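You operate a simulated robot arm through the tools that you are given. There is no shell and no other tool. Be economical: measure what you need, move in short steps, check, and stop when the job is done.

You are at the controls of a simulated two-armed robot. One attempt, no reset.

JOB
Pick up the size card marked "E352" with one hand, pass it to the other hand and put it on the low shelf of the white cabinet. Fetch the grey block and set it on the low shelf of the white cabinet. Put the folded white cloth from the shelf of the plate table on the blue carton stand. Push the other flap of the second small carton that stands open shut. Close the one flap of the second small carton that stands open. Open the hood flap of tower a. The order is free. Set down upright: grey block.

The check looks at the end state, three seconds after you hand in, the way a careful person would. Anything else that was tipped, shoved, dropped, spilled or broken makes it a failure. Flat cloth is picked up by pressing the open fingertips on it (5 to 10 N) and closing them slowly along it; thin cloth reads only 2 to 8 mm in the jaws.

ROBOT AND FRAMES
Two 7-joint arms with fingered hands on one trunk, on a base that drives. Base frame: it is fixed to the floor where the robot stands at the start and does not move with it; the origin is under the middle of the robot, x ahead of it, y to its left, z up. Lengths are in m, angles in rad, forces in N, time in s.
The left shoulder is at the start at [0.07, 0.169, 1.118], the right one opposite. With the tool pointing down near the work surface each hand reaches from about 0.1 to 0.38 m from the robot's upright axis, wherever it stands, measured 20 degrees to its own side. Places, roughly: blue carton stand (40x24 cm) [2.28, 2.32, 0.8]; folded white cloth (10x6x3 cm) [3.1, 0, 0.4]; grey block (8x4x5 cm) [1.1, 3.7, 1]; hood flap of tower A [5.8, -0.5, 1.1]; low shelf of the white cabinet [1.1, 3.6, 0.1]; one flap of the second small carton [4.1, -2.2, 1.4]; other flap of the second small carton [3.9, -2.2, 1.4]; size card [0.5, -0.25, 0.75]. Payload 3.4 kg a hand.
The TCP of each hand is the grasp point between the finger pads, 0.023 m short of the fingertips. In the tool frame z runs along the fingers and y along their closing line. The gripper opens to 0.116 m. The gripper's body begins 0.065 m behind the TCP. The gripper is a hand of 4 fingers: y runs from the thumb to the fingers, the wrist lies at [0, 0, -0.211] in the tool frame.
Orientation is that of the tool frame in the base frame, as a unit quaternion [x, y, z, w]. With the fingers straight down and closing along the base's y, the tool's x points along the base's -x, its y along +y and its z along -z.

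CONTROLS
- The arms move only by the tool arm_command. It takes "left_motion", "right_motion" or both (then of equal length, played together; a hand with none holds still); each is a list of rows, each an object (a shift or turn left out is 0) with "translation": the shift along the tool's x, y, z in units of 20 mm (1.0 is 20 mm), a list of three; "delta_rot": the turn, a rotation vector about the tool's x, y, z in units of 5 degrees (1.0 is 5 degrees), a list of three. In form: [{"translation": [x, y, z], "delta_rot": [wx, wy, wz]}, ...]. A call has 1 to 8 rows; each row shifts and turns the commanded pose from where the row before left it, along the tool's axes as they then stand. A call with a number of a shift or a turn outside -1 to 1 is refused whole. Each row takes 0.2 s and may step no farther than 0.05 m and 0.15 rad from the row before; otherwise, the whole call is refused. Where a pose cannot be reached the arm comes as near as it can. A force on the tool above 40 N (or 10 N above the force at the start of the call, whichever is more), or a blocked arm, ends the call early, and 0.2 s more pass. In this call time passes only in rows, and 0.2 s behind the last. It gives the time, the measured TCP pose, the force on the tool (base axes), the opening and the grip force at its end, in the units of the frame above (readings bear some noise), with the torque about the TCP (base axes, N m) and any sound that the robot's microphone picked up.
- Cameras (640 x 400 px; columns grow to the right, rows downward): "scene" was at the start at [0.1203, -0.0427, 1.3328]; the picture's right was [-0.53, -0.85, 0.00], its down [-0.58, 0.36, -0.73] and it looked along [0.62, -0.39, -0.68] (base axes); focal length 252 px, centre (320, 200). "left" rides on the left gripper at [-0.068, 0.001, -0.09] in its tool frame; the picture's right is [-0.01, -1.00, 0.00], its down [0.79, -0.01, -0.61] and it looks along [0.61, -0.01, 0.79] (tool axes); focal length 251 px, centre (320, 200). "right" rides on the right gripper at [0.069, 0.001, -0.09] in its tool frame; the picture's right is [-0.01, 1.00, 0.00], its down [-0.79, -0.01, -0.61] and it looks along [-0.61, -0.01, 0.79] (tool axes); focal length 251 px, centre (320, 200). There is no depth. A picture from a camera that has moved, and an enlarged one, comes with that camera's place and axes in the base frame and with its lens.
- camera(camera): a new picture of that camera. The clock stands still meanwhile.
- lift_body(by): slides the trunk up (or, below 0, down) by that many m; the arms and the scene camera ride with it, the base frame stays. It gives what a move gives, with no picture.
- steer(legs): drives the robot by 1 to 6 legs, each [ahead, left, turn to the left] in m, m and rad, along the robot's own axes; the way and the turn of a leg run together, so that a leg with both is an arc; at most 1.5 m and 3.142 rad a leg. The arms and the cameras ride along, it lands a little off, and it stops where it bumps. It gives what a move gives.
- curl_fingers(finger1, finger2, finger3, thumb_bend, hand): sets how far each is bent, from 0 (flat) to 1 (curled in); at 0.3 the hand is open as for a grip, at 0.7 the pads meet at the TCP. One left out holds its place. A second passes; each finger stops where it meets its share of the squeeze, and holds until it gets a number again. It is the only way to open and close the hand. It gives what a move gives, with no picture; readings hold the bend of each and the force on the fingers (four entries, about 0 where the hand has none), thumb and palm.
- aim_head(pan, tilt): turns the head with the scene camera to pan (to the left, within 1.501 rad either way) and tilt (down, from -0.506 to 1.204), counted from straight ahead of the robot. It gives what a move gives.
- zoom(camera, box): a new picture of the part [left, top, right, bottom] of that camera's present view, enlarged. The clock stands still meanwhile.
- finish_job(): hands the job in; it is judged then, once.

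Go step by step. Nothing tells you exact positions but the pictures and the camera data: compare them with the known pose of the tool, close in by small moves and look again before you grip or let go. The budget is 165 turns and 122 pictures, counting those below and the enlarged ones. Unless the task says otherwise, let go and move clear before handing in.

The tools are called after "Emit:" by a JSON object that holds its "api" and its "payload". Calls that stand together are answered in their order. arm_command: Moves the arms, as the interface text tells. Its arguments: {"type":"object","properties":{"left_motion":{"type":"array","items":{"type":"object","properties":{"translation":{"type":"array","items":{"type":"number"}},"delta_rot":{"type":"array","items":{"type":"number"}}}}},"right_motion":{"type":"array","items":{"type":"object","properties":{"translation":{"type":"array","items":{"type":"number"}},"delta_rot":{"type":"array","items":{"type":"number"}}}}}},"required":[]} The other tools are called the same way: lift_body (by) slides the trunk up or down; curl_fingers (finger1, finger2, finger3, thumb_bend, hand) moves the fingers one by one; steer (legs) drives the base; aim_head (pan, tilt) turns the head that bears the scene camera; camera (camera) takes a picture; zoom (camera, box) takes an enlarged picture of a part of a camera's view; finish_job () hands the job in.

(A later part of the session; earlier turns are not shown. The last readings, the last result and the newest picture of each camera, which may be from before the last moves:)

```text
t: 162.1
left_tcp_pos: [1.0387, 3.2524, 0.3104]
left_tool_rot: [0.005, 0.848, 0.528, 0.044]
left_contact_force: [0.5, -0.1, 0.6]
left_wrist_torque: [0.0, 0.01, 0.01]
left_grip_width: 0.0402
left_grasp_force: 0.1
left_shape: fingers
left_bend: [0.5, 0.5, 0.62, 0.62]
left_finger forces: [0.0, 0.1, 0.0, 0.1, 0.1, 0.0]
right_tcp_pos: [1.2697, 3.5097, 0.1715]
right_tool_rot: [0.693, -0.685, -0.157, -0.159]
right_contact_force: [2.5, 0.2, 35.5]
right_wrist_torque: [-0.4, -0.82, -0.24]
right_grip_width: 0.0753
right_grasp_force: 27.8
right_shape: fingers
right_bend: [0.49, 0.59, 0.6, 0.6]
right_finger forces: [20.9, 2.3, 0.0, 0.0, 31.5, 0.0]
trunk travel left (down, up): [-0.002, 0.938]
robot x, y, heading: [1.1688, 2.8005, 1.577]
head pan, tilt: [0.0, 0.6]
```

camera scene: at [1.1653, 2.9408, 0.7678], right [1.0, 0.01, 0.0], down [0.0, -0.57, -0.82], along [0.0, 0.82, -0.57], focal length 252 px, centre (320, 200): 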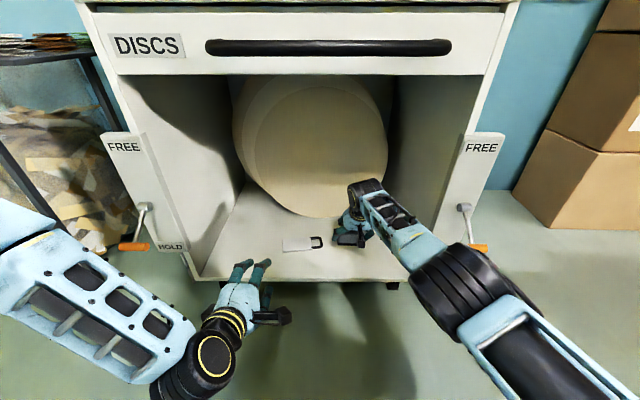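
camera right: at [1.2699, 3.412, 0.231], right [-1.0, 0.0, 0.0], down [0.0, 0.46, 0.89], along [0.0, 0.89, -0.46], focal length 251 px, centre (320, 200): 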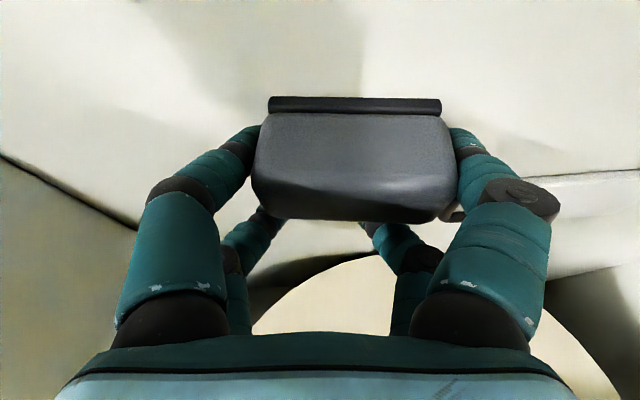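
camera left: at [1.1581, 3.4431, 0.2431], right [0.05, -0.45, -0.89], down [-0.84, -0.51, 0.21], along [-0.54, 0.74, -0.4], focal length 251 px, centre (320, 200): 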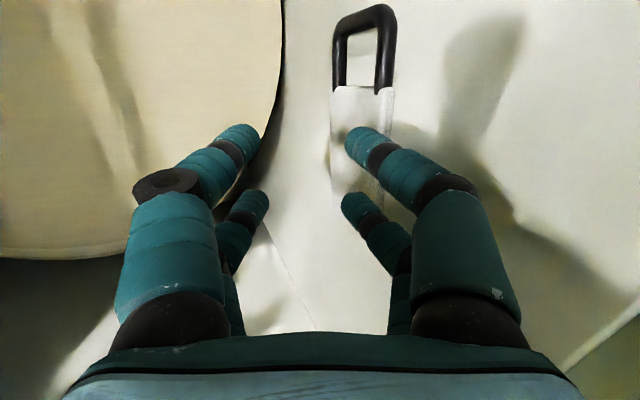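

The block is on the shelf. I'll relax the pressure and open.

Emit:
{"api": "arm_command", "payload": {"right_motion": [{"translation": [-0.12, 0, -0.27]}]}}

Emit:
{"api": "curl_fingers", "payload": {"hand": "right", "finger1": 0.32, "finger2": 0.32, "finger3": 0.32, "thumb_bend": 0.32}}

Emit:
{"api": "camera", "payload": {"camera": "right"}}

```text
t: 162.5
left_tcp_pos: [1.0378, 3.2523, 0.3093]
left_tool_rot: [0.005, 0.849, 0.527, 0.043]
left_contact_force: [-0.8, 0.0, -0.8]
left_wrist_torque: [0.0, -0.01, -0.01]
left_grip_width: 0.0406
left_grasp_force: 0.0
left_shape: fingers
left_bend: [0.5, 0.5, 0.62, 0.62]
left_finger forces: [0.0, 0.0, 0.1, 0.0, 0.0, 0.0]
right_tcp_pos: [1.2693, 3.51, 0.1722]
right_tool_rot: [0.693, -0.687, -0.154, -0.155]
right_contact_force: [0.7, 2.7, 19.7]
right_wrist_torque: [-0.05, -0.53, 0.03]
right_grip_width: 0.0748
right_grasp_force: 22.8
right_shape: fingers
right_bend: [0.49, 0.59, 0.6, 0.6]
right_finger forces: [20.5, 3.1, 0.0, 0.0, 21.8, 0.0]
trunk travel left (down, up): [-0.002, 0.938]
robot x, y, heading: [1.1684, 2.8011, 1.576]
head pan, tilt: [0.0, 0.6]
```

```text
t: 163.5
left_tcp_pos: [1.038, 3.2536, 0.3081]
left_tool_rot: [0.005, 0.85, 0.526, 0.043]
left_contact_force: [0.4, 0.3, -0.6]
left_wrist_torque: [0.01, 0.03, -0.05]
left_grip_width: 0.0406
left_grasp_force: 0.2
left_shape: fingers
left_bend: [0.5, 0.5, 0.62, 0.62]
left_finger forces: [0.0, 0.0, 0.0, 0.0, 0.0, 0.0]
right_tcp_pos: [1.2699, 3.5094, 0.17]
right_tool_rot: [0.693, -0.688, -0.153, -0.153]
right_contact_force: [0.6, -0.4, -0.3]
right_wrist_torque: [-0.02, 0.05, 0.02]
right_grip_width: 0.1117
right_grasp_force: 0.1
right_shape: fingers
right_bend: [0.32, 0.32, 0.32, 0.32]
right_finger forces: [0.0, 0.0, 0.0, 0.0, 0.0, 0.0]
trunk travel left (down, up): [-0.002, 0.938]
robot x, y, heading: [1.1656, 2.7998, 1.581]
head pan, tilt: [0.0, 0.6]
```

```text
43 pictures are left
camera right: at [1.2709, 3.41, 0.2225], right [-1.0, 0.0, 0.0], down [0.0, 0.46, 0.89], along [0.0, 0.89, -0.46], focal length 251 px, centre (320, 200)
```

right: 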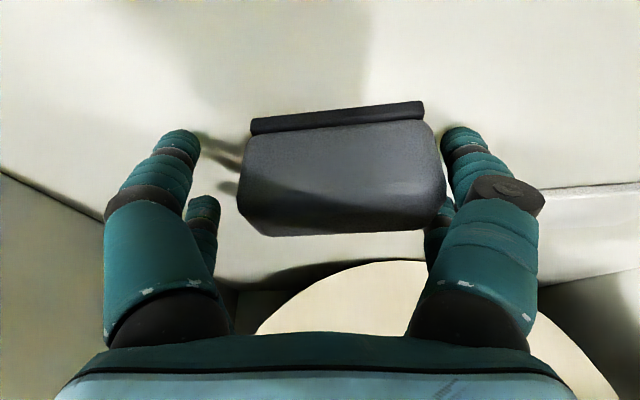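

The block is upright on the shelf. I'll raise clear and back out.

Emit:
{"api": "lift_body", "payload": {"by": 0.13}}

Emit:
{"api": "steer", "payload": {"legs": [[-0.5, 0, 0]]}}

Emit:
{"api": "lift_body", "payload": {"by": 0.4}}

Emit:
{"api": "aim_head", "payload": {"pan": -1.2, "tilt": 0.35}}

Emit:
{"api": "camera", "payload": {"camera": "scene"}}

```text
t: 165.1
left_tcp_pos: [1.0376, 3.2535, 0.4386]
left_tool_rot: [0.004, 0.85, 0.525, 0.043]
left_contact_force: [1.1, -0.5, 1.1]
left_wrist_torque: [-0.01, 0.01, -0.01]
left_grip_width: 0.0404
left_grasp_force: 0.1
left_shape: fingers
left_bend: [0.5, 0.5, 0.62, 0.62]
left_finger forces: [0.0, 0.0, 0.0, 0.0, 0.0, 0.0]
right_tcp_pos: [1.2706, 3.5099, 0.3006]
right_tool_rot: [0.693, -0.687, -0.153, -0.153]
right_contact_force: [0.3, -1.0, -0.5]
right_wrist_torque: [-0.01, -0.01, 0.01]
right_grip_width: 0.1116
right_grasp_force: 0.1
right_shape: fingers
right_bend: [0.32, 0.32, 0.32, 0.32]
right_finger forces: [0.1, 0.0, 0.0, 0.1, 0.0, 0.0]
trunk travel left (down, up): [-0.132, 0.808]
robot x, y, heading: [1.1667, 2.7993, 1.577]
head pan, tilt: [0.0, 0.6]
```

```text
t: 168.0
left_tcp_pos: [1.0425, 2.7667, 0.4394]
left_tool_rot: [0.006, 0.849, 0.526, 0.044]
left_contact_force: [-0.3, 0.1, -0.4]
left_wrist_torque: [-0.04, 0.0, -0.02]
left_grip_width: 0.0404
left_grasp_force: 0.1
left_shape: fingers
left_bend: [0.5, 0.5, 0.62, 0.62]
left_finger forces: [0.0, 0.1, 0.0, 0.1, 0.0, 0.0]
right_tcp_pos: [1.2741, 3.0233, 0.3013]
right_tool_rot: [0.692, -0.689, -0.152, -0.154]
right_contact_force: [-0.7, 0.6, -0.6]
right_wrist_torque: [0.02, 0.0, 0.0]
right_grip_width: 0.1118
right_grasp_force: 0.0
right_shape: fingers
right_bend: [0.32, 0.32, 0.32, 0.32]
right_finger forces: [0.0, 0.1, 0.0, 0.1, 0.1, 0.0]
trunk travel left (down, up): [-0.132, 0.808]
robot x, y, heading: [1.1697, 2.3134, 1.572]
head pan, tilt: [0.0, 0.6]
```

```text
t: 171.8
left_tcp_pos: [1.0416, 2.767, 0.8383]
left_tool_rot: [0.007, 0.849, 0.526, 0.044]
left_contact_force: [1.0, 0.0, 0.3]
left_wrist_torque: [0.0, -0.01, 0.01]
left_grip_width: 0.0404
left_grasp_force: 0.0
left_shape: fingers
left_bend: [0.5, 0.5, 0.62, 0.62]
left_finger forces: [0.0, 0.0, 0.0, 0.1, 0.0, 0.1]
right_tcp_pos: [1.2734, 3.0227, 0.6998]
right_tool_rot: [0.692, -0.689, -0.152, -0.153]
right_contact_force: [0.0, 0.7, -0.3]
right_wrist_torque: [0.05, 0.04, -0.03]
right_grip_width: 0.1116
right_grasp_force: 0.1
right_shape: fingers
right_bend: [0.32, 0.32, 0.32, 0.32]
right_finger forces: [0.1, 0.0, 0.0, 0.0, 0.0, 0.0]
trunk travel left (down, up): [-0.532, 0.408]
robot x, y, heading: [1.1677, 2.3126, 1.569]
head pan, tilt: [0.0, 0.6]
```

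```text
t: 173.2
left_tcp_pos: [1.0416, 2.7673, 0.838]
left_tool_rot: [0.006, 0.85, 0.525, 0.044]
left_contact_force: [0.3, 0.6, 1.0]
left_wrist_torque: [0.02, 0.0, 0.02]
left_grip_width: 0.0403
left_grasp_force: 0.1
left_shape: fingers
left_bend: [0.5, 0.5, 0.62, 0.62]
left_finger forces: [0.1, 0.0, 0.0, 0.0, 0.0, 0.0]
right_tcp_pos: [1.2741, 3.0241, 0.7003]
right_tool_rot: [0.691, -0.689, -0.153, -0.154]
right_contact_force: [0.0, 0.1, 0.0]
right_wrist_torque: [-0.02, -0.01, -0.01]
right_grip_width: 0.1119
right_grasp_force: 0.1
right_shape: fingers
right_bend: [0.32, 0.32, 0.32, 0.32]
right_finger forces: [0.0, 0.0, 0.0, 0.0, 0.1, 0.1]
trunk travel left (down, up): [-0.532, 0.408]
robot x, y, heading: [1.1692, 2.3142, 1.577]
head pan, tilt: [-1.201, 0.351]
```

```text
42 pictures are left
camera scene: at [1.2545, 2.3999, 1.2756], right [0.36, -0.93, 0.0], down [-0.32, -0.13, -0.94], along [0.87, 0.34, -0.34], focal length 252 px, centre (320, 200)
```

scene: 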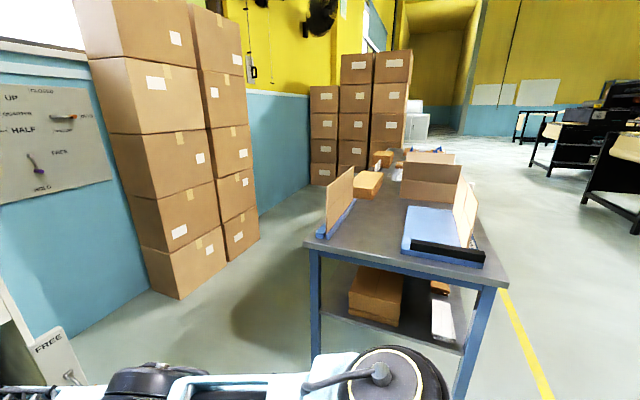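

The blue carton stand is on the table ahead at about [2.26, 2.28, 0.8]. Before driving south-east to the cloth I need a look at what's on that side.

Emit:
{"api": "zoom", "payload": {"camera": "scene", "box": [300, 140, 520, 280]}}

Emit:
{"api": "aim_head", "payload": {"pan": -1.5, "tilt": 0.45}}

Emit:
{"api": "camera", "payload": {"camera": "scene"}}

```text
2.86 times, centred on (410, 210) of scene
camera zoom: at [1.2545, 2.3999, 1.2756], right [0.36, -0.93, 0.0], down [-0.32, -0.13, -0.94], along [0.87, 0.34, -0.34], focal length 719 px, centre (63, 171)
```

zoom: 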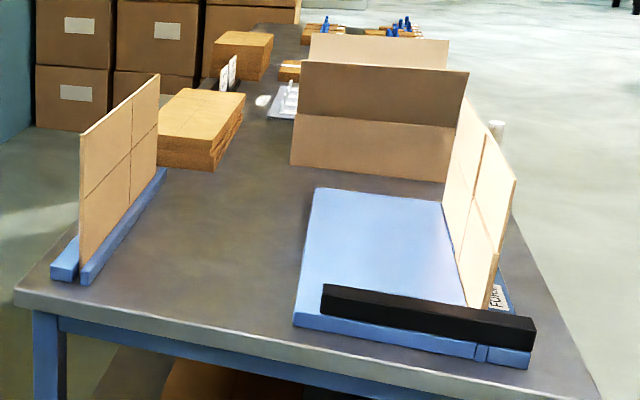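

```text
t: 174.0
left_tcp_pos: [1.0426, 2.7671, 0.8383]
left_tool_rot: [0.006, 0.85, 0.525, 0.044]
left_contact_force: [-0.1, -0.9, -0.4]
left_wrist_torque: [0.0, 0.01, -0.02]
left_grip_width: 0.0404
left_grasp_force: 0.1
left_shape: fingers
left_bend: [0.5, 0.5, 0.62, 0.62]
left_finger forces: [0.1, 0.0, 0.0, 0.0, 0.0, 0.0]
right_tcp_pos: [1.2732, 3.0225, 0.7006]
right_tool_rot: [0.692, -0.689, -0.153, -0.153]
right_contact_force: [0.1, 0.6, 0.2]
right_wrist_torque: [0.0, 0.01, -0.02]
right_grip_width: 0.1117
right_grasp_force: 0.1
right_shape: fingers
right_bend: [0.32, 0.32, 0.32, 0.32]
right_finger forces: [0.1, 0.0, 0.0, 0.0, 0.0, 0.0]
trunk travel left (down, up): [-0.532, 0.408]
robot x, y, heading: [1.1694, 2.314, 1.572]
head pan, tilt: [-1.499, 0.45]
```

```text
40 pictures are left
camera scene: at [1.2594, 2.3728, 1.2664], right [0.07, -1.0, 0.0], down [-0.43, -0.03, -0.9], along [0.9, 0.07, -0.43], focal length 252 px, centre (320, 200)
```

scene: 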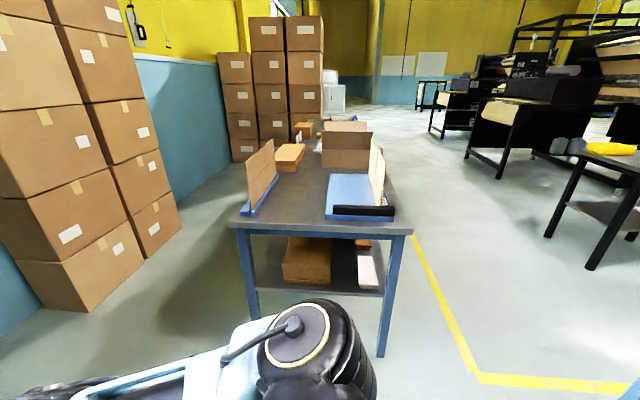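

Now I'll strafe left slightly, turn to face +x and look to the right for a route to the plate table.

Emit:
{"api": "steer", "payload": {"legs": [[0, 0.2, 0], [0, 0, -1.57]]}}

Emit:
{"api": "aim_head", "payload": {"pan": -0.9, "tilt": 0.5}}

Emit:
{"api": "camera", "payload": {"camera": "scene"}}

```text
t: 179.4
left_tcp_pos: [1.4217, 2.4395, 0.8392]
left_tool_rot: [0.606, 0.595, 0.34, 0.404]
left_contact_force: [-0.4, 0.2, 0.2]
left_wrist_torque: [-0.01, 0.0, 0.01]
left_grip_width: 0.0405
left_grasp_force: 0.1
left_shape: fingers
left_bend: [0.5, 0.5, 0.62, 0.62]
left_finger forces: [0.0, 0.0, 0.0, 0.0, 0.0, 0.0]
right_tcp_pos: [1.6762, 2.2058, 0.7001]
right_tool_rot: [-0.001, 0.976, 0.0, 0.216]
right_contact_force: [-0.3, 0.0, 0.0]
right_wrist_torque: [0.03, -0.01, 0.01]
right_grip_width: 0.1118
right_grasp_force: 0.0
right_shape: fingers
right_bend: [0.32, 0.32, 0.32, 0.32]
right_finger forces: [0.0, 0.0, 0.1, 0.0, 0.0, 0.0]
trunk travel left (down, up): [-0.532, 0.408]
robot x, y, heading: [0.9684, 2.3171, 0.001]
head pan, tilt: [-1.499, 0.45]
```

```text
t: 180.4
left_tcp_pos: [1.4226, 2.4389, 0.8394]
left_tool_rot: [0.606, 0.595, 0.34, 0.403]
left_contact_force: [0.0, 0.3, 0.8]
left_wrist_torque: [0.02, 0.0, -0.04]
left_grip_width: 0.0403
left_grasp_force: 0.0
left_shape: fingers
left_bend: [0.5, 0.5, 0.62, 0.62]
left_finger forces: [0.1, 0.0, 0.0, 0.0, 0.0, 0.0]
right_tcp_pos: [1.6779, 2.2058, 0.7006]
right_tool_rot: [-0.001, 0.976, 0.0, 0.217]
right_contact_force: [0.2, 0.5, 0.1]
right_wrist_torque: [0.01, -0.01, 0.01]
right_grip_width: 0.1117
right_grasp_force: 0.1
right_shape: fingers
right_bend: [0.32, 0.32, 0.32, 0.32]
right_finger forces: [0.0, 0.1, 0.0, 0.0, 0.0, 0.0]
trunk travel left (down, up): [-0.532, 0.408]
robot x, y, heading: [0.9701, 2.3148, -0.002]
head pan, tilt: [-0.901, 0.499]
```

```text
39 pictures are left
camera scene: at [1.075, 2.2438, 1.2619], right [-0.78, -0.62, 0.0], down [-0.3, 0.38, -0.88], along [0.54, -0.69, -0.48], focal length 252 px, centre (320, 200)
```

scene: 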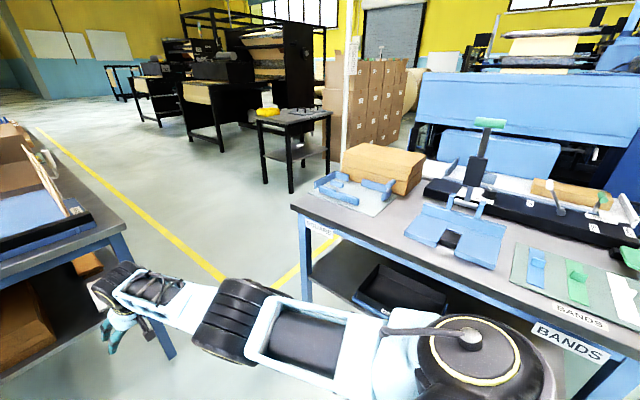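

The bands table on the right leaves a gap to the carton table. I need its width precisely before driving through.

Emit:
{"api": "zoom", "payload": {"camera": "scene", "box": [90, 190, 350, 370]}}

```text
2.22 times, centred on (220, 280) of scene
camera zoom: at [1.075, 2.2438, 1.2619], right [-0.78, -0.62, 0.0], down [-0.3, 0.38, -0.88], along [0.54, -0.69, -0.48], focal length 559 px, centre (542, 22)
```

zoom: 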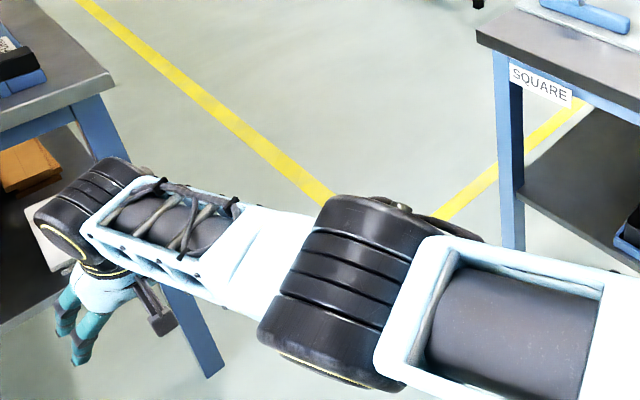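

The gap runs between corners at about (1.81, 1.53) and (2.05, 2.09), 0.61 m wide against my 0.44 m base. I'll raise the arms above the table clutter and drive through the middle at heading −0.405.

Emit:
{"api": "lift_body", "payload": {"by": 0.4}}

Emit:
{"api": "steer", "payload": {"legs": [[0, -0.094, 0], [0, 0, -0.405], [0.6, 0, 0]]}}

```text
t: 184.3
left_tcp_pos: [1.4217, 2.4377, 1.2393]
left_tool_rot: [0.606, 0.595, 0.34, 0.403]
left_contact_force: [-0.2, 0.2, 0.2]
left_wrist_torque: [-0.01, -0.01, -0.01]
left_grip_width: 0.0404
left_grasp_force: 0.1
left_shape: fingers
left_bend: [0.5, 0.5, 0.62, 0.62]
left_finger forces: [0.0, 0.0, 0.0, 0.0, 0.1, 0.0]
right_tcp_pos: [1.6769, 2.207, 1.1002]
right_tool_rot: [-0.001, 0.976, 0.0, 0.217]
right_contact_force: [-0.9, 0.2, 0.2]
right_wrist_torque: [0.0, 0.0, 0.04]
right_grip_width: 0.1118
right_grasp_force: 0.1
right_shape: fingers
right_bend: [0.32, 0.32, 0.32, 0.32]
right_finger forces: [0.1, 0.0, 0.1, 0.1, 0.0, 0.1]
trunk travel left (down, up): [-0.932, 0.008]
robot x, y, heading: [0.9668, 2.3163, -0.001]
head pan, tilt: [-0.901, 0.499]
```

```text
t: 189.6
left_tcp_pos: [1.9857, 1.9169, 1.2385]
left_tool_rot: [0.713, 0.461, 0.251, 0.464]
left_contact_force: [0.3, 0.9, -0.3]
left_wrist_torque: [0.02, 0.01, -0.02]
left_grip_width: 0.0407
left_grasp_force: 0.0
left_shape: fingers
left_bend: [0.5, 0.5, 0.62, 0.62]
left_finger forces: [0.0, 0.0, 0.0, 0.1, 0.1, 0.0]
right_tcp_pos: [2.129, 1.6037, 1.1019]
right_tool_rot: [0.196, 0.956, -0.044, 0.213]
right_contact_force: [-0.5, 0.0, -0.1]
right_wrist_torque: [-0.04, 0.03, 0.03]
right_grip_width: 0.1114
right_grasp_force: 0.1
right_shape: fingers
right_bend: [0.32, 0.32, 0.32, 0.32]
right_finger forces: [0.0, 0.0, 0.0, 0.1, 0.0, 0.1]
trunk travel left (down, up): [-0.932, 0.008]
robot x, y, heading: [1.5275, 1.98, -0.403]
head pan, tilt: [-0.901, 0.499]
```

Emit:
{"api": "steer", "payload": {"legs": [[0.45, 0, 0], [0.5, 0, 0]]}}

Emit:
{"api": "aim_head", "payload": {"pan": -0.5, "tilt": 0.6}}

Emit:
{"api": "camera", "payload": {"camera": "scene"}}

```text
t: 194.9
left_tcp_pos: [2.866, 1.5423, 1.2391]
left_tool_rot: [0.713, 0.461, 0.252, 0.464]
left_contact_force: [0.1, 1.1, 0.6]
left_wrist_torque: [0.0, 0.02, 0.03]
left_grip_width: 0.0401
left_grasp_force: 0.0
left_shape: fingers
left_bend: [0.5, 0.5, 0.62, 0.62]
left_finger forces: [0.1, 0.0, 0.0, 0.0, 0.0, 0.0]
right_tcp_pos: [3.0097, 1.2287, 1.1017]
right_tool_rot: [0.196, 0.956, -0.045, 0.212]
right_contact_force: [0.2, -0.6, 0.0]
right_wrist_torque: [0.01, 0.0, 0.0]
right_grip_width: 0.1117
right_grasp_force: 0.0
right_shape: fingers
right_bend: [0.32, 0.32, 0.32, 0.32]
right_finger forces: [0.0, 0.1, 0.1, 0.0, 0.0, 0.0]
trunk travel left (down, up): [-0.932, 0.008]
robot x, y, heading: [2.4004, 1.6045, -0.405]
head pan, tilt: [-0.901, 0.499]
```

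```text
t: 195.8
left_tcp_pos: [2.8701, 1.5431, 1.2383]
left_tool_rot: [0.713, 0.461, 0.252, 0.463]
left_contact_force: [-0.1, -0.2, -0.3]
left_wrist_torque: [0.01, 0.04, 0.01]
left_grip_width: 0.0402
left_grasp_force: 0.0
left_shape: fingers
left_bend: [0.5, 0.5, 0.62, 0.62]
left_finger forces: [0.1, 0.0, 0.1, 0.0, 0.1, 0.0]
right_tcp_pos: [3.0123, 1.2284, 1.1002]
right_tool_rot: [0.194, 0.957, -0.044, 0.212]
right_contact_force: [0.3, 0.1, 0.9]
right_wrist_torque: [-0.05, -0.01, -0.01]
right_grip_width: 0.1116
right_grasp_force: 0.0
right_shape: fingers
right_bend: [0.32, 0.32, 0.32, 0.32]
right_finger forces: [0.1, 0.0, 0.0, 0.0, 0.0, 0.1]
trunk travel left (down, up): [-0.932, 0.008]
robot x, y, heading: [2.4038, 1.6066, -0.404]
head pan, tilt: [-0.499, 0.6]
```

```text
37 pictures are left
camera scene: at [2.5038, 1.5171, 1.6528], right [-0.79, -0.62, 0.0], down [-0.35, 0.44, -0.82], along [0.51, -0.65, -0.57], focal length 252 px, centre (320, 200)
```

scene: 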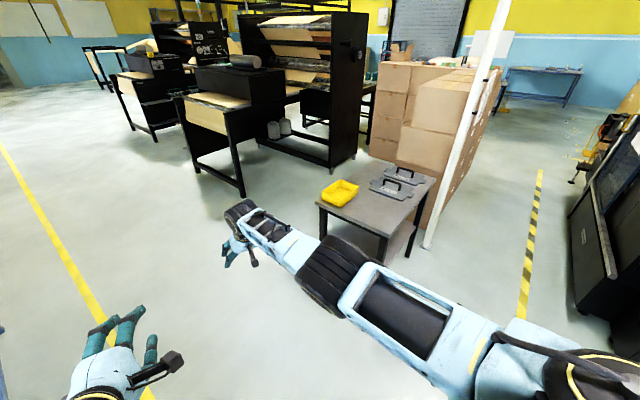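

I'm through. The plate table spans x 2.84–3.29, y −0.22–0.54, with its shelf below at z≈0.4. I'll face +x west of it, flatten the right hand's pitch and pull it back.

Emit:
{"api": "steer", "payload": {"legs": [[0, 0, 0.404], [-0.15, -0.75, 0], [0, -0.75, 0]]}}

Emit:
{"api": "arm_command", "payload": {"right_motion": [{"translation": [0, 0, -1], "delta_rot": [0, -1, 0]}, {"translation": [0, 0, -1], "delta_rot": [0, -1, 0]}, {"translation": [0, 0, -1], "delta_rot": [0, -1, 0]}, {"translation": [0, 0, -1], "delta_rot": [0, -1, 0]}, {"translation": [0, 0, -1], "delta_rot": [0, -1, 0]}, {"translation": [0, 0, -1], "delta_rot": [0, -1, 0]}, {"translation": [0, 0, -1], "delta_rot": [0, -1, 0]}, {"translation": [0, 0, -1]}]}}

Emit:
{"api": "lift_body", "payload": {"by": -0.4}}

Emit:
{"api": "aim_head", "payload": {"pan": 0, "tilt": 0.5}}

Emit:
{"api": "camera", "payload": {"camera": "scene"}}

```text
t: 204.8
left_tcp_pos: [2.7011, 0.2047, 1.2375]
left_tool_rot: [0.613, 0.589, 0.336, 0.407]
left_contact_force: [0.0, 0.8, 0.3]
left_wrist_torque: [0.02, -0.03, -0.01]
left_grip_width: 0.04
left_grasp_force: 0.0
left_shape: fingers
left_bend: [0.5, 0.5, 0.62, 0.62]
left_finger forces: [0.0, 0.1, 0.1, 0.0, 0.1, 0.0]
right_tcp_pos: [2.9523, -0.0343, 1.101]
right_tool_rot: [0.008, 0.976, -0.003, 0.217]
right_contact_force: [-0.8, 0.0, 0.3]
right_wrist_torque: [0.0, 0.0, -0.03]
right_grip_width: 0.1117
right_grasp_force: 0.0
right_shape: fingers
right_bend: [0.32, 0.32, 0.32, 0.32]
right_finger forces: [0.0, 0.1, 0.0, 0.0, 0.0, 0.0]
trunk travel left (down, up): [-0.932, 0.008]
robot x, y, heading: [2.2486, 0.0913, -0.022]
head pan, tilt: [-0.499, 0.6]
```

```text
t: 206.6
left_tcp_pos: [2.7014, 0.2044, 1.2404]
left_tool_rot: [0.613, 0.588, 0.336, 0.407]
left_contact_force: [1.4, -0.3, 0.8]
left_wrist_torque: [0.03, -0.03, -0.01]
left_grip_width: 0.0404
left_grasp_force: 0.1
left_shape: fingers
left_bend: [0.5, 0.5, 0.62, 0.62]
left_finger forces: [0.1, 0.0, 0.0, 0.0, 0.0, 0.0]
right_tcp_pos: [2.845, -0.0327, 1.2168]
right_tool_rot: [0.008, 0.865, -0.005, 0.501]
right_contact_force: [0.1, 0.4, -0.3]
right_wrist_torque: [0.01, 0.01, -0.01]
right_grip_width: 0.1116
right_grasp_force: 0.0
right_shape: fingers
right_bend: [0.32, 0.32, 0.32, 0.32]
right_finger forces: [0.0, 0.0, 0.0, 0.0, 0.0, 0.1]
trunk travel left (down, up): [-0.932, 0.008]
robot x, y, heading: [2.2438, 0.0902, -0.02]
head pan, tilt: [-0.499, 0.6]
```

```text
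t: 210.5
left_tcp_pos: [2.7003, 0.2043, 0.8386]
left_tool_rot: [0.612, 0.588, 0.336, 0.408]
left_contact_force: [-0.3, 0.6, -0.4]
left_wrist_torque: [0.0, 0.01, 0.0]
left_grip_width: 0.0403
left_grasp_force: 0.1
left_shape: fingers
left_bend: [0.5, 0.5, 0.62, 0.62]
left_finger forces: [0.0, 0.1, 0.0, 0.0, 0.0, 0.1]
right_tcp_pos: [2.8446, -0.0337, 0.8173]
right_tool_rot: [0.008, 0.865, -0.006, 0.501]
right_contact_force: [-3.1, -0.4, 3.3]
right_wrist_torque: [-0.22, 0.03, -0.2]
right_grip_width: 0.1123
right_grasp_force: 2.0
right_shape: fingers
right_bend: [0.32, 0.32, 0.32, 0.31]
right_finger forces: [0.0, 0.0, 0.0, 0.0, 3.9, 0.1]
trunk travel left (down, up): [-0.532, 0.408]
robot x, y, heading: [2.2465, 0.0883, -0.02]
head pan, tilt: [-0.499, 0.6]
```

```text
t: 211.4
left_tcp_pos: [2.7003, 0.204, 0.8386]
left_tool_rot: [0.612, 0.588, 0.337, 0.408]
left_contact_force: [0.1, 0.0, -0.5]
left_wrist_torque: [0.02, -0.02, 0.03]
left_grip_width: 0.0403
left_grasp_force: 0.2
left_shape: fingers
left_bend: [0.5, 0.5, 0.62, 0.62]
left_finger forces: [0.0, 0.1, 0.0, 0.0, 0.0, 0.1]
right_tcp_pos: [2.8455, -0.0335, 0.8171]
right_tool_rot: [0.007, 0.865, -0.005, 0.501]
right_contact_force: [-3.0, 1.0, 3.5]
right_wrist_torque: [-0.23, 0.03, -0.21]
right_grip_width: 0.1126
right_grasp_force: 1.5
right_shape: fingers
right_bend: [0.32, 0.32, 0.32, 0.31]
right_finger forces: [0.0, 0.0, 0.0, 0.0, 4.0, 0.0]
trunk travel left (down, up): [-0.532, 0.408]
robot x, y, heading: [2.2463, 0.0875, -0.028]
head pan, tilt: [0.0, 0.499]
```

```text
36 pictures are left
camera scene: at [2.3856, 0.0869, 1.2621], right [-0.02, -1.0, 0.0], down [-0.48, 0.01, -0.88], along [0.88, -0.02, -0.48], focal length 252 px, centre (320, 200)
```

scene: 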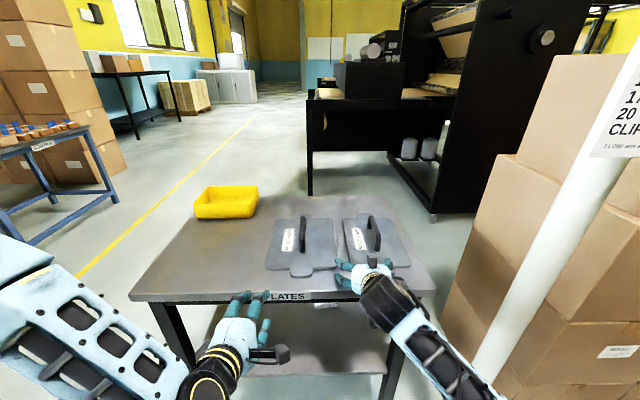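

The right thumb is lightly touching the tabletop or a plate edge. I'll lift off, back up 12 cm, then lower.

Emit:
{"api": "lift_body", "payload": {"by": 0.06}}

Emit:
{"api": "steer", "payload": {"legs": [[-0.14, 0, 0.024]]}}

Emit:
{"api": "lift_body", "payload": {"by": -0.36}}

Emit:
{"api": "camera", "payload": {"camera": "scene"}}

Emit:
{"api": "camera", "payload": {"camera": "right"}}

```text
t: 212.4
left_tcp_pos: [2.7016, 0.203, 0.898]
left_tool_rot: [0.612, 0.589, 0.336, 0.407]
left_contact_force: [0.2, -0.1, -0.7]
left_wrist_torque: [-0.02, 0.01, -0.01]
left_grip_width: 0.0403
left_grasp_force: 0.0
left_shape: fingers
left_bend: [0.5, 0.5, 0.62, 0.62]
left_finger forces: [0.0, 0.1, 0.0, 0.0, 0.1, 0.0]
right_tcp_pos: [2.8464, -0.033, 0.8768]
right_tool_rot: [0.008, 0.866, -0.006, 0.5]
right_contact_force: [0.2, 0.2, -0.3]
right_wrist_torque: [0.01, 0.0, 0.03]
right_grip_width: 0.1119
right_grasp_force: 0.1
right_shape: fingers
right_bend: [0.32, 0.32, 0.32, 0.32]
right_finger forces: [0.1, 0.1, 0.1, 0.0, 0.0, 0.1]
trunk travel left (down, up): [-0.592, 0.348]
robot x, y, heading: [2.2439, 0.09, -0.022]
head pan, tilt: [0.0, 0.499]
```

```text
t: 213.7
left_tcp_pos: [2.5568, 0.2166, 0.8976]
left_tool_rot: [0.605, 0.597, 0.341, 0.402]
left_contact_force: [0.4, 1.1, -0.2]
left_wrist_torque: [-0.01, -0.03, 0.01]
left_grip_width: 0.0404
left_grasp_force: 0.0
left_shape: fingers
left_bend: [0.5, 0.5, 0.62, 0.62]
left_finger forces: [0.0, 0.1, 0.0, 0.0, 0.0, 0.0]
right_tcp_pos: [2.7082, -0.0173, 0.876]
right_tool_rot: [-0.003, 0.866, 0.0, 0.501]
right_contact_force: [0.0, 0.2, 0.3]
right_wrist_torque: [-0.01, 0.04, 0.0]
right_grip_width: 0.1118
right_grasp_force: 0.0
right_shape: fingers
right_bend: [0.32, 0.32, 0.32, 0.32]
right_finger forces: [0.1, 0.1, 0.0, 0.0, 0.0, 0.0]
trunk travel left (down, up): [-0.592, 0.348]
robot x, y, heading: [2.1033, 0.0907, 0.006]
head pan, tilt: [0.0, 0.499]
```

```text
t: 217.2
left_tcp_pos: [2.557, 0.2157, 0.5382]
left_tool_rot: [0.605, 0.597, 0.341, 0.402]
left_contact_force: [0.6, 0.5, 0.8]
left_wrist_torque: [0.0, 0.0, -0.04]
left_grip_width: 0.0402
left_grasp_force: 0.1
left_shape: fingers
left_bend: [0.5, 0.5, 0.62, 0.62]
left_finger forces: [0.0, 0.0, 0.0, 0.0, 0.0, 0.0]
right_tcp_pos: [2.7079, -0.0167, 0.5155]
right_tool_rot: [-0.003, 0.866, 0.001, 0.5]
right_contact_force: [0.3, 0.8, 0.4]
right_wrist_torque: [-0.02, 0.01, 0.02]
right_grip_width: 0.1118
right_grasp_force: 0.0
right_shape: fingers
right_bend: [0.32, 0.32, 0.32, 0.32]
right_finger forces: [0.1, 0.1, 0.1, 0.1, 0.0, 0.1]
trunk travel left (down, up): [-0.232, 0.708]
robot x, y, heading: [2.1058, 0.0887, 0.005]
head pan, tilt: [0.0, 0.499]
```

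```text
35 pictures are left
camera scene: at [2.2457, 0.0915, 0.962], right [0.0, -1.0, 0.0], down [-0.48, 0.0, -0.88], along [0.88, 0.0, -0.48], focal length 252 px, centre (320, 200)
```

scene: 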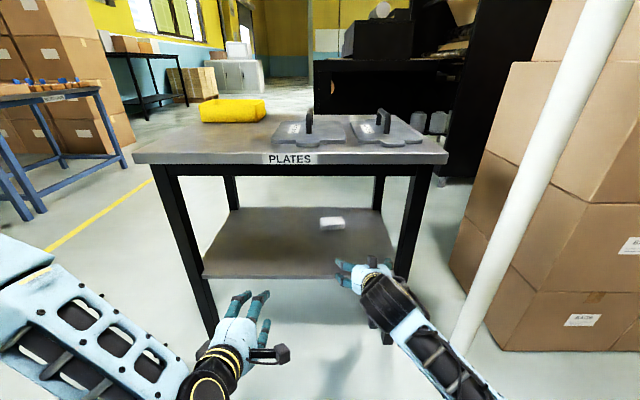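

```text
34 pictures are left
camera right: at [2.5967, -0.0168, 0.5013], right [0.0, 1.0, 0.01], down [-0.13, -0.01, 0.99], along [0.99, 0.0, 0.13], focal length 251 px, centre (320, 200)
```

right: 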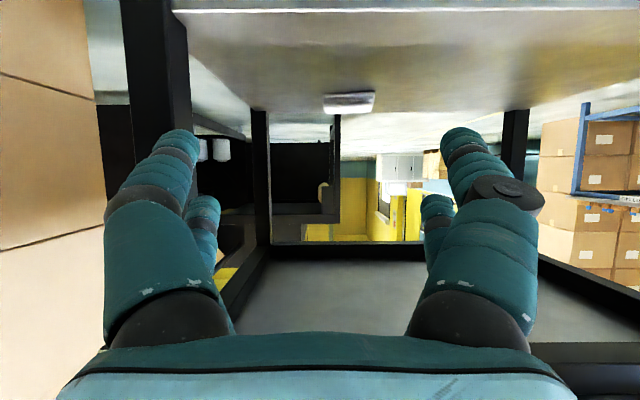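

The white cloth is on the shelf at about [3.08, 0.04, 0.38], 10 cm wide across y. I'll set the pitch to 60°, centre on it, open wide and move in under the tabletop.

Emit:
{"api": "curl_fingers", "payload": {"hand": "right", "finger1": 0.22, "finger2": 0.22, "finger3": 0.22, "thumb_bend": 0.22}}

Emit:
{"api": "arm_command", "payload": {"right_motion": [{"translation": [0, 0.48, 0], "delta_rot": [0, 1, 0]}, {"translation": [0, 0.48, 0], "delta_rot": [0, 1, 0]}, {"translation": [0, 0.48, 0], "delta_rot": [0, 1, 0]}, {"translation": [0, 0.48, 0], "delta_rot": [0, 1, 0]}, {"translation": [0, 0.48, 0], "delta_rot": [0, 1, 0]}, {"translation": [0, 0.48, 0], "delta_rot": [0, 1, 0]}]}}

Emit:
{"api": "lift_body", "payload": {"by": -0.05}}

Emit:
{"api": "steer", "payload": {"legs": [[0.2, 0, 0]]}}

Emit:
{"api": "camera", "payload": {"camera": "right"}}

Emit:
{"api": "camera", "payload": {"camera": "scene"}}

```text
t: 218.2
left_tcp_pos: [2.5561, 0.2163, 0.5392]
left_tool_rot: [0.606, 0.596, 0.341, 0.402]
left_contact_force: [0.1, -0.1, 0.4]
left_wrist_torque: [0.0, 0.0, -0.03]
left_grip_width: 0.04
left_grasp_force: 0.0
left_shape: fingers
left_bend: [0.5, 0.5, 0.62, 0.62]
left_finger forces: [0.0, 0.0, 0.0, 0.1, 0.1, 0.1]
right_tcp_pos: [2.7085, -0.0168, 0.5168]
right_tool_rot: [-0.003, 0.866, 0.001, 0.501]
right_contact_force: [0.2, 0.0, -0.6]
right_wrist_torque: [0.0, 0.02, 0.01]
right_grip_width: 0.1314
right_grasp_force: 0.1
right_shape: fingers
right_bend: [0.22, 0.22, 0.22, 0.22]
right_finger forces: [0.0, 0.1, 0.0, 0.1, 0.0, 0.0]
trunk travel left (down, up): [-0.232, 0.708]
robot x, y, heading: [2.1063, 0.0846, 0.001]
head pan, tilt: [0.0, 0.499]
```

```text
t: 219.6
left_tcp_pos: [2.5575, 0.2164, 0.5398]
left_tool_rot: [0.605, 0.596, 0.341, 0.403]
left_contact_force: [-0.3, 0.3, -0.5]
left_wrist_torque: [-0.01, -0.03, -0.03]
left_grip_width: 0.0403
left_grasp_force: 0.0
left_shape: fingers
left_bend: [0.5, 0.5, 0.62, 0.62]
left_finger forces: [0.0, 0.0, 0.1, 0.0, 0.0, 0.1]
right_tcp_pos: [2.708, 0.0413, 0.5161]
right_tool_rot: [-0.004, 0.966, 0.0, 0.258]
right_contact_force: [0.6, -0.6, 0.7]
right_wrist_torque: [-0.04, 0.02, -0.01]
right_grip_width: 0.1317
right_grasp_force: 0.1
right_shape: fingers
right_bend: [0.22, 0.22, 0.22, 0.22]
right_finger forces: [0.1, 0.1, 0.0, 0.0, 0.0, 0.1]
trunk travel left (down, up): [-0.232, 0.708]
robot x, y, heading: [2.1033, 0.0897, 0.002]
head pan, tilt: [0.0, 0.499]
```

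```text
t: 220.6
left_tcp_pos: [2.5573, 0.2162, 0.4882]
left_tool_rot: [0.605, 0.596, 0.341, 0.403]
left_contact_force: [0.0, 0.3, -0.2]
left_wrist_torque: [0.01, 0.0, 0.0]
left_grip_width: 0.0404
left_grasp_force: 0.1
left_shape: fingers
left_bend: [0.5, 0.5, 0.62, 0.62]
left_finger forces: [0.1, 0.1, 0.0, 0.1, 0.0, 0.0]
right_tcp_pos: [2.7069, 0.0412, 0.4672]
right_tool_rot: [-0.004, 0.966, 0.001, 0.259]
right_contact_force: [0.3, 0.2, -0.3]
right_wrist_torque: [0.02, 0.03, 0.04]
right_grip_width: 0.1316
right_grasp_force: 0.1
right_shape: fingers
right_bend: [0.22, 0.22, 0.22, 0.22]
right_finger forces: [0.0, 0.0, 0.0, 0.0, 0.0, 0.0]
trunk travel left (down, up): [-0.182, 0.758]
robot x, y, heading: [2.1013, 0.0923, 0.001]
head pan, tilt: [0.0, 0.499]
```

```text
t: 222.2
left_tcp_pos: [2.7579, 0.215, 0.4881]
left_tool_rot: [0.607, 0.595, 0.34, 0.403]
left_contact_force: [0.8, 0.3, -0.6]
left_wrist_torque: [0.0, 0.0, 0.0]
left_grip_width: 0.0406
left_grasp_force: 0.2
left_shape: fingers
left_bend: [0.5, 0.5, 0.62, 0.62]
left_finger forces: [0.0, 0.1, 0.1, 0.0, 0.0, 0.0]
right_tcp_pos: [2.9076, 0.0374, 0.4656]
right_tool_rot: [-0.001, 0.966, 0.0, 0.258]
right_contact_force: [0.3, -0.1, -0.7]
right_wrist_torque: [-0.02, -0.01, 0.0]
right_grip_width: 0.1315
right_grasp_force: 0.1
right_shape: fingers
right_bend: [0.22, 0.22, 0.22, 0.22]
right_finger forces: [0.0, 0.0, 0.1, 0.1, 0.0, 0.0]
trunk travel left (down, up): [-0.182, 0.758]
robot x, y, heading: [2.308, 0.0948, 0.001]
head pan, tilt: [0.0, 0.499]
```

```text
33 pictures are left
camera right: at [2.8038, 0.0397, 0.5091], right [0.01, 1.0, 0.0], down [0.38, -0.01, 0.92], along [0.92, 0.0, -0.38], focal length 251 px, centre (320, 200)
```

right: 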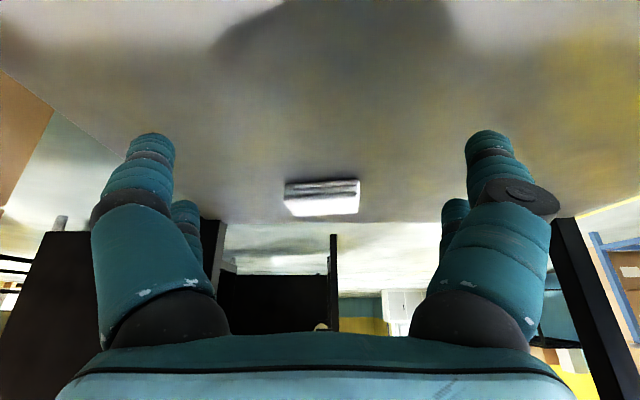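

```text
32 pictures are left
camera scene: at [2.4463, 0.0912, 0.9119], right [0.0, -1.0, 0.0], down [-0.48, 0.0, -0.88], along [0.88, 0.0, -0.48], focal length 252 px, centre (320, 200)
```

scene: 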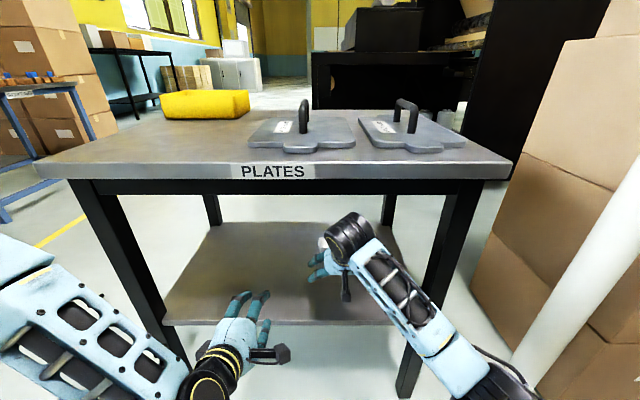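

Centred. I'll drive 8 cm further and reach over the cloth.

Emit:
{"api": "steer", "payload": {"legs": [[0.08, 0, 0]]}}

Emit:
{"api": "arm_command", "payload": {"right_motion": [{"translation": [-0.8, 0, 0.46]}, {"translation": [-0.8, 0, 0.46]}, {"translation": [-0.8, 0, 0.46]}, {"translation": [-0.8, 0, 0.46]}, {"translation": [-0.8, 0, 0.46]}]}}

Emit:
{"api": "camera", "payload": {"camera": "right"}}

```text
t: 223.2
left_tcp_pos: [2.841, 0.2158, 0.4883]
left_tool_rot: [0.606, 0.595, 0.34, 0.403]
left_contact_force: [-0.8, -1.1, 0.1]
left_wrist_torque: [0.02, -0.01, -0.03]
left_grip_width: 0.0404
left_grasp_force: 0.1
left_shape: fingers
left_bend: [0.5, 0.5, 0.62, 0.62]
left_finger forces: [0.0, 0.1, 0.0, 0.0, 0.0, 0.1]
right_tcp_pos: [2.9901, 0.0391, 0.4653]
right_tool_rot: [-0.002, 0.966, 0.0, 0.258]
right_contact_force: [0.1, -0.4, 0.5]
right_wrist_torque: [-0.01, 0.01, 0.03]
right_grip_width: 0.1317
right_grasp_force: 0.0
right_shape: fingers
right_bend: [0.22, 0.22, 0.22, 0.22]
right_finger forces: [0.0, 0.0, 0.1, 0.0, 0.0, 0.0]
trunk travel left (down, up): [-0.182, 0.758]
robot x, y, heading: [2.3857, 0.092, 0.005]
head pan, tilt: [0.0, 0.499]
```

```text
t: 224.4
left_tcp_pos: [2.841, 0.2144, 0.4881]
left_tool_rot: [0.606, 0.595, 0.34, 0.404]
left_contact_force: [0.4, -0.5, -0.4]
left_wrist_torque: [-0.02, 0.0, 0.0]
left_grip_width: 0.0402
left_grasp_force: 0.0
left_shape: fingers
left_bend: [0.5, 0.5, 0.62, 0.62]
left_finger forces: [0.0, 0.0, 0.1, 0.0, 0.0, 0.0]
right_tcp_pos: [3.082, 0.0409, 0.4678]
right_tool_rot: [-0.002, 0.966, 0.0, 0.259]
right_contact_force: [-0.3, 0.6, -0.1]
right_wrist_torque: [-0.02, 0.01, -0.01]
right_grip_width: 0.1316
right_grasp_force: 0.2
right_shape: fingers
right_bend: [0.22, 0.22, 0.22, 0.22]
right_finger forces: [0.0, 0.0, 0.1, 0.1, 0.0, 0.0]
trunk travel left (down, up): [-0.182, 0.758]
robot x, y, heading: [2.3823, 0.0924, 0.001]
head pan, tilt: [0.0, 0.499]
```

```text
31 pictures are left
camera right: at [2.9786, 0.0416, 0.5094], right [0.01, 1.0, 0.0], down [0.38, 0.0, 0.92], along [0.92, 0.0, -0.38], focal length 251 px, centre (320, 200)
```

right: 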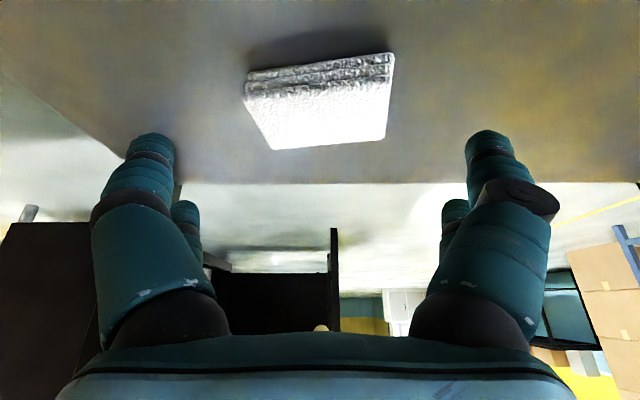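

Emit:
{"api": "arm_command", "payload": {"right_motion": [{"translation": [-0.1, 0, 0.65]}, {"translation": [0.25, 0, 0.45]}, {"translation": [0.25, 0, 0.45]}, {"translation": [0.25, 0, 0.45]}]}}

Emit:
{"api": "camera", "payload": {"camera": "right"}}

```text
t: 225.4
left_tcp_pos: [2.8403, 0.2154, 0.4884]
left_tool_rot: [0.607, 0.595, 0.34, 0.404]
left_contact_force: [-0.7, 0.2, -0.5]
left_wrist_torque: [-0.03, 0.0, -0.03]
left_grip_width: 0.0405
left_grasp_force: 0.1
left_shape: fingers
left_bend: [0.5, 0.5, 0.62, 0.62]
left_finger forces: [0.0, 0.0, 0.0, 0.1, 0.1, 0.0]
right_tcp_pos: [3.0926, 0.0392, 0.4251]
right_tool_rot: [-0.002, 0.966, 0.0, 0.258]
right_contact_force: [0.5, 0.1, 0.4]
right_wrist_torque: [0.0, -0.01, 0.01]
right_grip_width: 0.1314
right_grasp_force: 0.0
right_shape: fingers
right_bend: [0.22, 0.22, 0.22, 0.22]
right_finger forces: [0.1, 0.0, 0.0, 0.0, 0.1, 0.0]
trunk travel left (down, up): [-0.182, 0.758]
robot x, y, heading: [2.3871, 0.0902, -0.003]
head pan, tilt: [0.0, 0.499]
```

```text
30 pictures are left
camera right: at [2.9881, 0.0401, 0.4684], right [0.01, 1.0, 0.0], down [0.38, -0.01, 0.92], along [0.92, 0.0, -0.38], focal length 251 px, centre (320, 200)
```

right: 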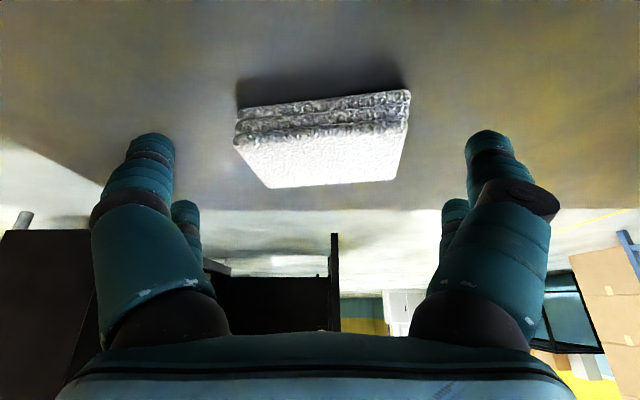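

Emit:
{"api": "arm_command", "payload": {"right_motion": [{"translation": [0.2, 0, 0.35]}, {"translation": [0.2, 0, 0.35]}]}}

Emit:
{"api": "curl_fingers", "payload": {"hand": "right", "finger1": 0.35, "finger2": 0.35, "finger3": 0.35, "thumb_bend": 0.35}}

Emit:
{"api": "camera", "payload": {"camera": "right"}}

```text
t: 226.0
left_tcp_pos: [2.8409, 0.2158, 0.4883]
left_tool_rot: [0.607, 0.595, 0.339, 0.404]
left_contact_force: [0.1, 0.3, -0.2]
left_wrist_torque: [0.01, -0.02, 0.02]
left_grip_width: 0.0404
left_grasp_force: 0.0
left_shape: fingers
left_bend: [0.5, 0.5, 0.62, 0.62]
left_finger forces: [0.0, 0.1, 0.1, 0.0, 0.1, 0.0]
right_tcp_pos: [3.0916, 0.0391, 0.4092]
right_tool_rot: [-0.001, 0.966, 0.0, 0.26]
right_contact_force: [0.1, 0.1, 0.0]
right_wrist_torque: [0.02, -0.04, -0.02]
right_grip_width: 0.1316
right_grasp_force: 0.1
right_shape: fingers
right_bend: [0.22, 0.22, 0.22, 0.22]
right_finger forces: [0.0, 0.0, 0.1, 0.0, 0.1, 0.0]
trunk travel left (down, up): [-0.182, 0.758]
robot x, y, heading: [2.389, 0.094, 0.005]
head pan, tilt: [0.0, 0.499]
```

```text
t: 227.0
left_tcp_pos: [2.8412, 0.2145, 0.4886]
left_tool_rot: [0.606, 0.595, 0.34, 0.403]
left_contact_force: [-0.6, -0.5, -0.3]
left_wrist_torque: [0.0, -0.04, -0.01]
left_grip_width: 0.0401
left_grasp_force: 0.0
left_shape: fingers
left_bend: [0.5, 0.5, 0.62, 0.62]
left_finger forces: [0.0, 0.0, 0.0, 0.0, 0.1, 0.0]
right_tcp_pos: [3.0917, 0.0386, 0.4091]
right_tool_rot: [-0.002, 0.966, 0.0, 0.259]
right_contact_force: [0.7, 0.6, -0.1]
right_wrist_torque: [0.02, 0.01, 0.0]
right_grip_width: 0.1036
right_grasp_force: 0.0
right_shape: fingers
right_bend: [0.35, 0.35, 0.35, 0.35]
right_finger forces: [0.0, 0.0, 0.1, 0.0, 0.0, 0.0]
trunk travel left (down, up): [-0.182, 0.758]
robot x, y, heading: [2.3882, 0.0886, 0.003]
head pan, tilt: [0.0, 0.499]
```

```text
29 pictures are left
camera right: at [2.9882, 0.0402, 0.4524], right [0.01, 1.0, 0.0], down [0.38, 0.0, 0.92], along [0.92, 0.0, -0.38], focal length 251 px, centre (320, 200)
```

right: 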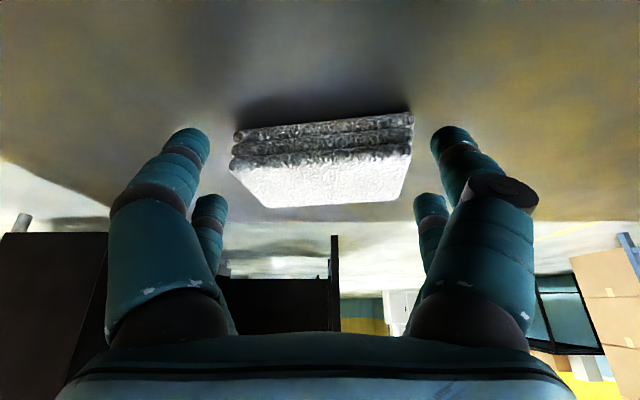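

Emit:
{"api": "arm_command", "payload": {"right_motion": [{"translation": [0.1, 0, 0.3]}]}}

Emit:
{"api": "curl_fingers", "payload": {"hand": "right", "finger1": 0.6, "finger2": 0.6, "finger3": 0.6, "thumb_bend": 0.6}}

Emit:
{"api": "camera", "payload": {"camera": "right"}}

```text
t: 227.4
left_tcp_pos: [2.8398, 0.2148, 0.4889]
left_tool_rot: [0.606, 0.595, 0.339, 0.404]
left_contact_force: [0.5, 0.3, -0.3]
left_wrist_torque: [0.04, 0.0, 0.0]
left_grip_width: 0.0402
left_grasp_force: 0.1
left_shape: fingers
left_bend: [0.5, 0.5, 0.62, 0.62]
left_finger forces: [0.0, 0.1, 0.0, 0.1, 0.1, 0.0]
right_tcp_pos: [3.0931, 0.0389, 0.4025]
right_tool_rot: [-0.001, 0.966, -0.001, 0.258]
right_contact_force: [0.1, -0.1, 0.8]
right_wrist_torque: [0.01, 0.0, -0.01]
right_grip_width: 0.1031
right_grasp_force: 0.1
right_shape: fingers
right_bend: [0.35, 0.35, 0.35, 0.35]
right_finger forces: [0.1, 0.0, 0.0, 0.0, 0.1, 0.0]
trunk travel left (down, up): [-0.182, 0.758]
robot x, y, heading: [2.3884, 0.091, -0.001]
head pan, tilt: [0.0, 0.499]
```

```text
t: 228.4
left_tcp_pos: [2.8405, 0.215, 0.4891]
left_tool_rot: [0.606, 0.596, 0.34, 0.403]
left_contact_force: [-0.1, 0.1, -0.2]
left_wrist_torque: [-0.01, -0.02, 0.01]
left_grip_width: 0.0404
left_grasp_force: 0.1
left_shape: fingers
left_bend: [0.5, 0.5, 0.62, 0.62]
left_finger forces: [0.0, 0.0, 0.1, 0.0, 0.0, 0.0]
right_tcp_pos: [3.0931, 0.0402, 0.4031]
right_tool_rot: [-0.002, 0.966, -0.001, 0.259]
right_contact_force: [-0.2, 1.9, 3.2]
right_wrist_torque: [0.28, -0.16, 0.03]
right_grip_width: 0.0475
right_grasp_force: 12.7
right_shape: fingers
right_bend: [0.47, 0.51, 0.36, 0.6]
right_finger forces: [6.6, 6.8, 11.4, 0.0, 0.0, 0.0]
trunk travel left (down, up): [-0.182, 0.758]
robot x, y, heading: [2.3856, 0.0915, 0.002]
head pan, tilt: [0.0, 0.499]
```

```text
28 pictures are left
camera right: at [2.9895, 0.0405, 0.4465], right [0.01, 1.0, 0.0], down [0.38, 0.0, 0.92], along [0.92, 0.0, -0.38], focal length 251 px, centre (320, 200)
```

right: 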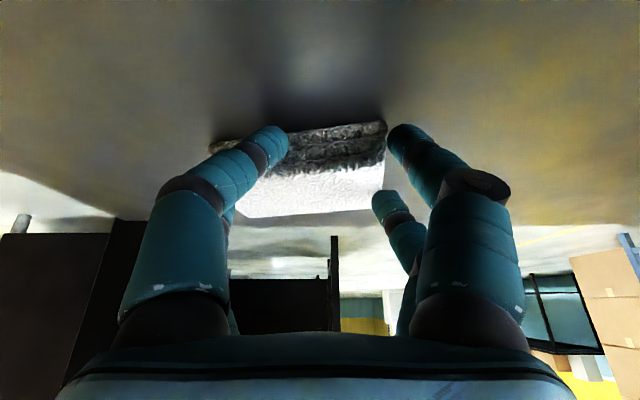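

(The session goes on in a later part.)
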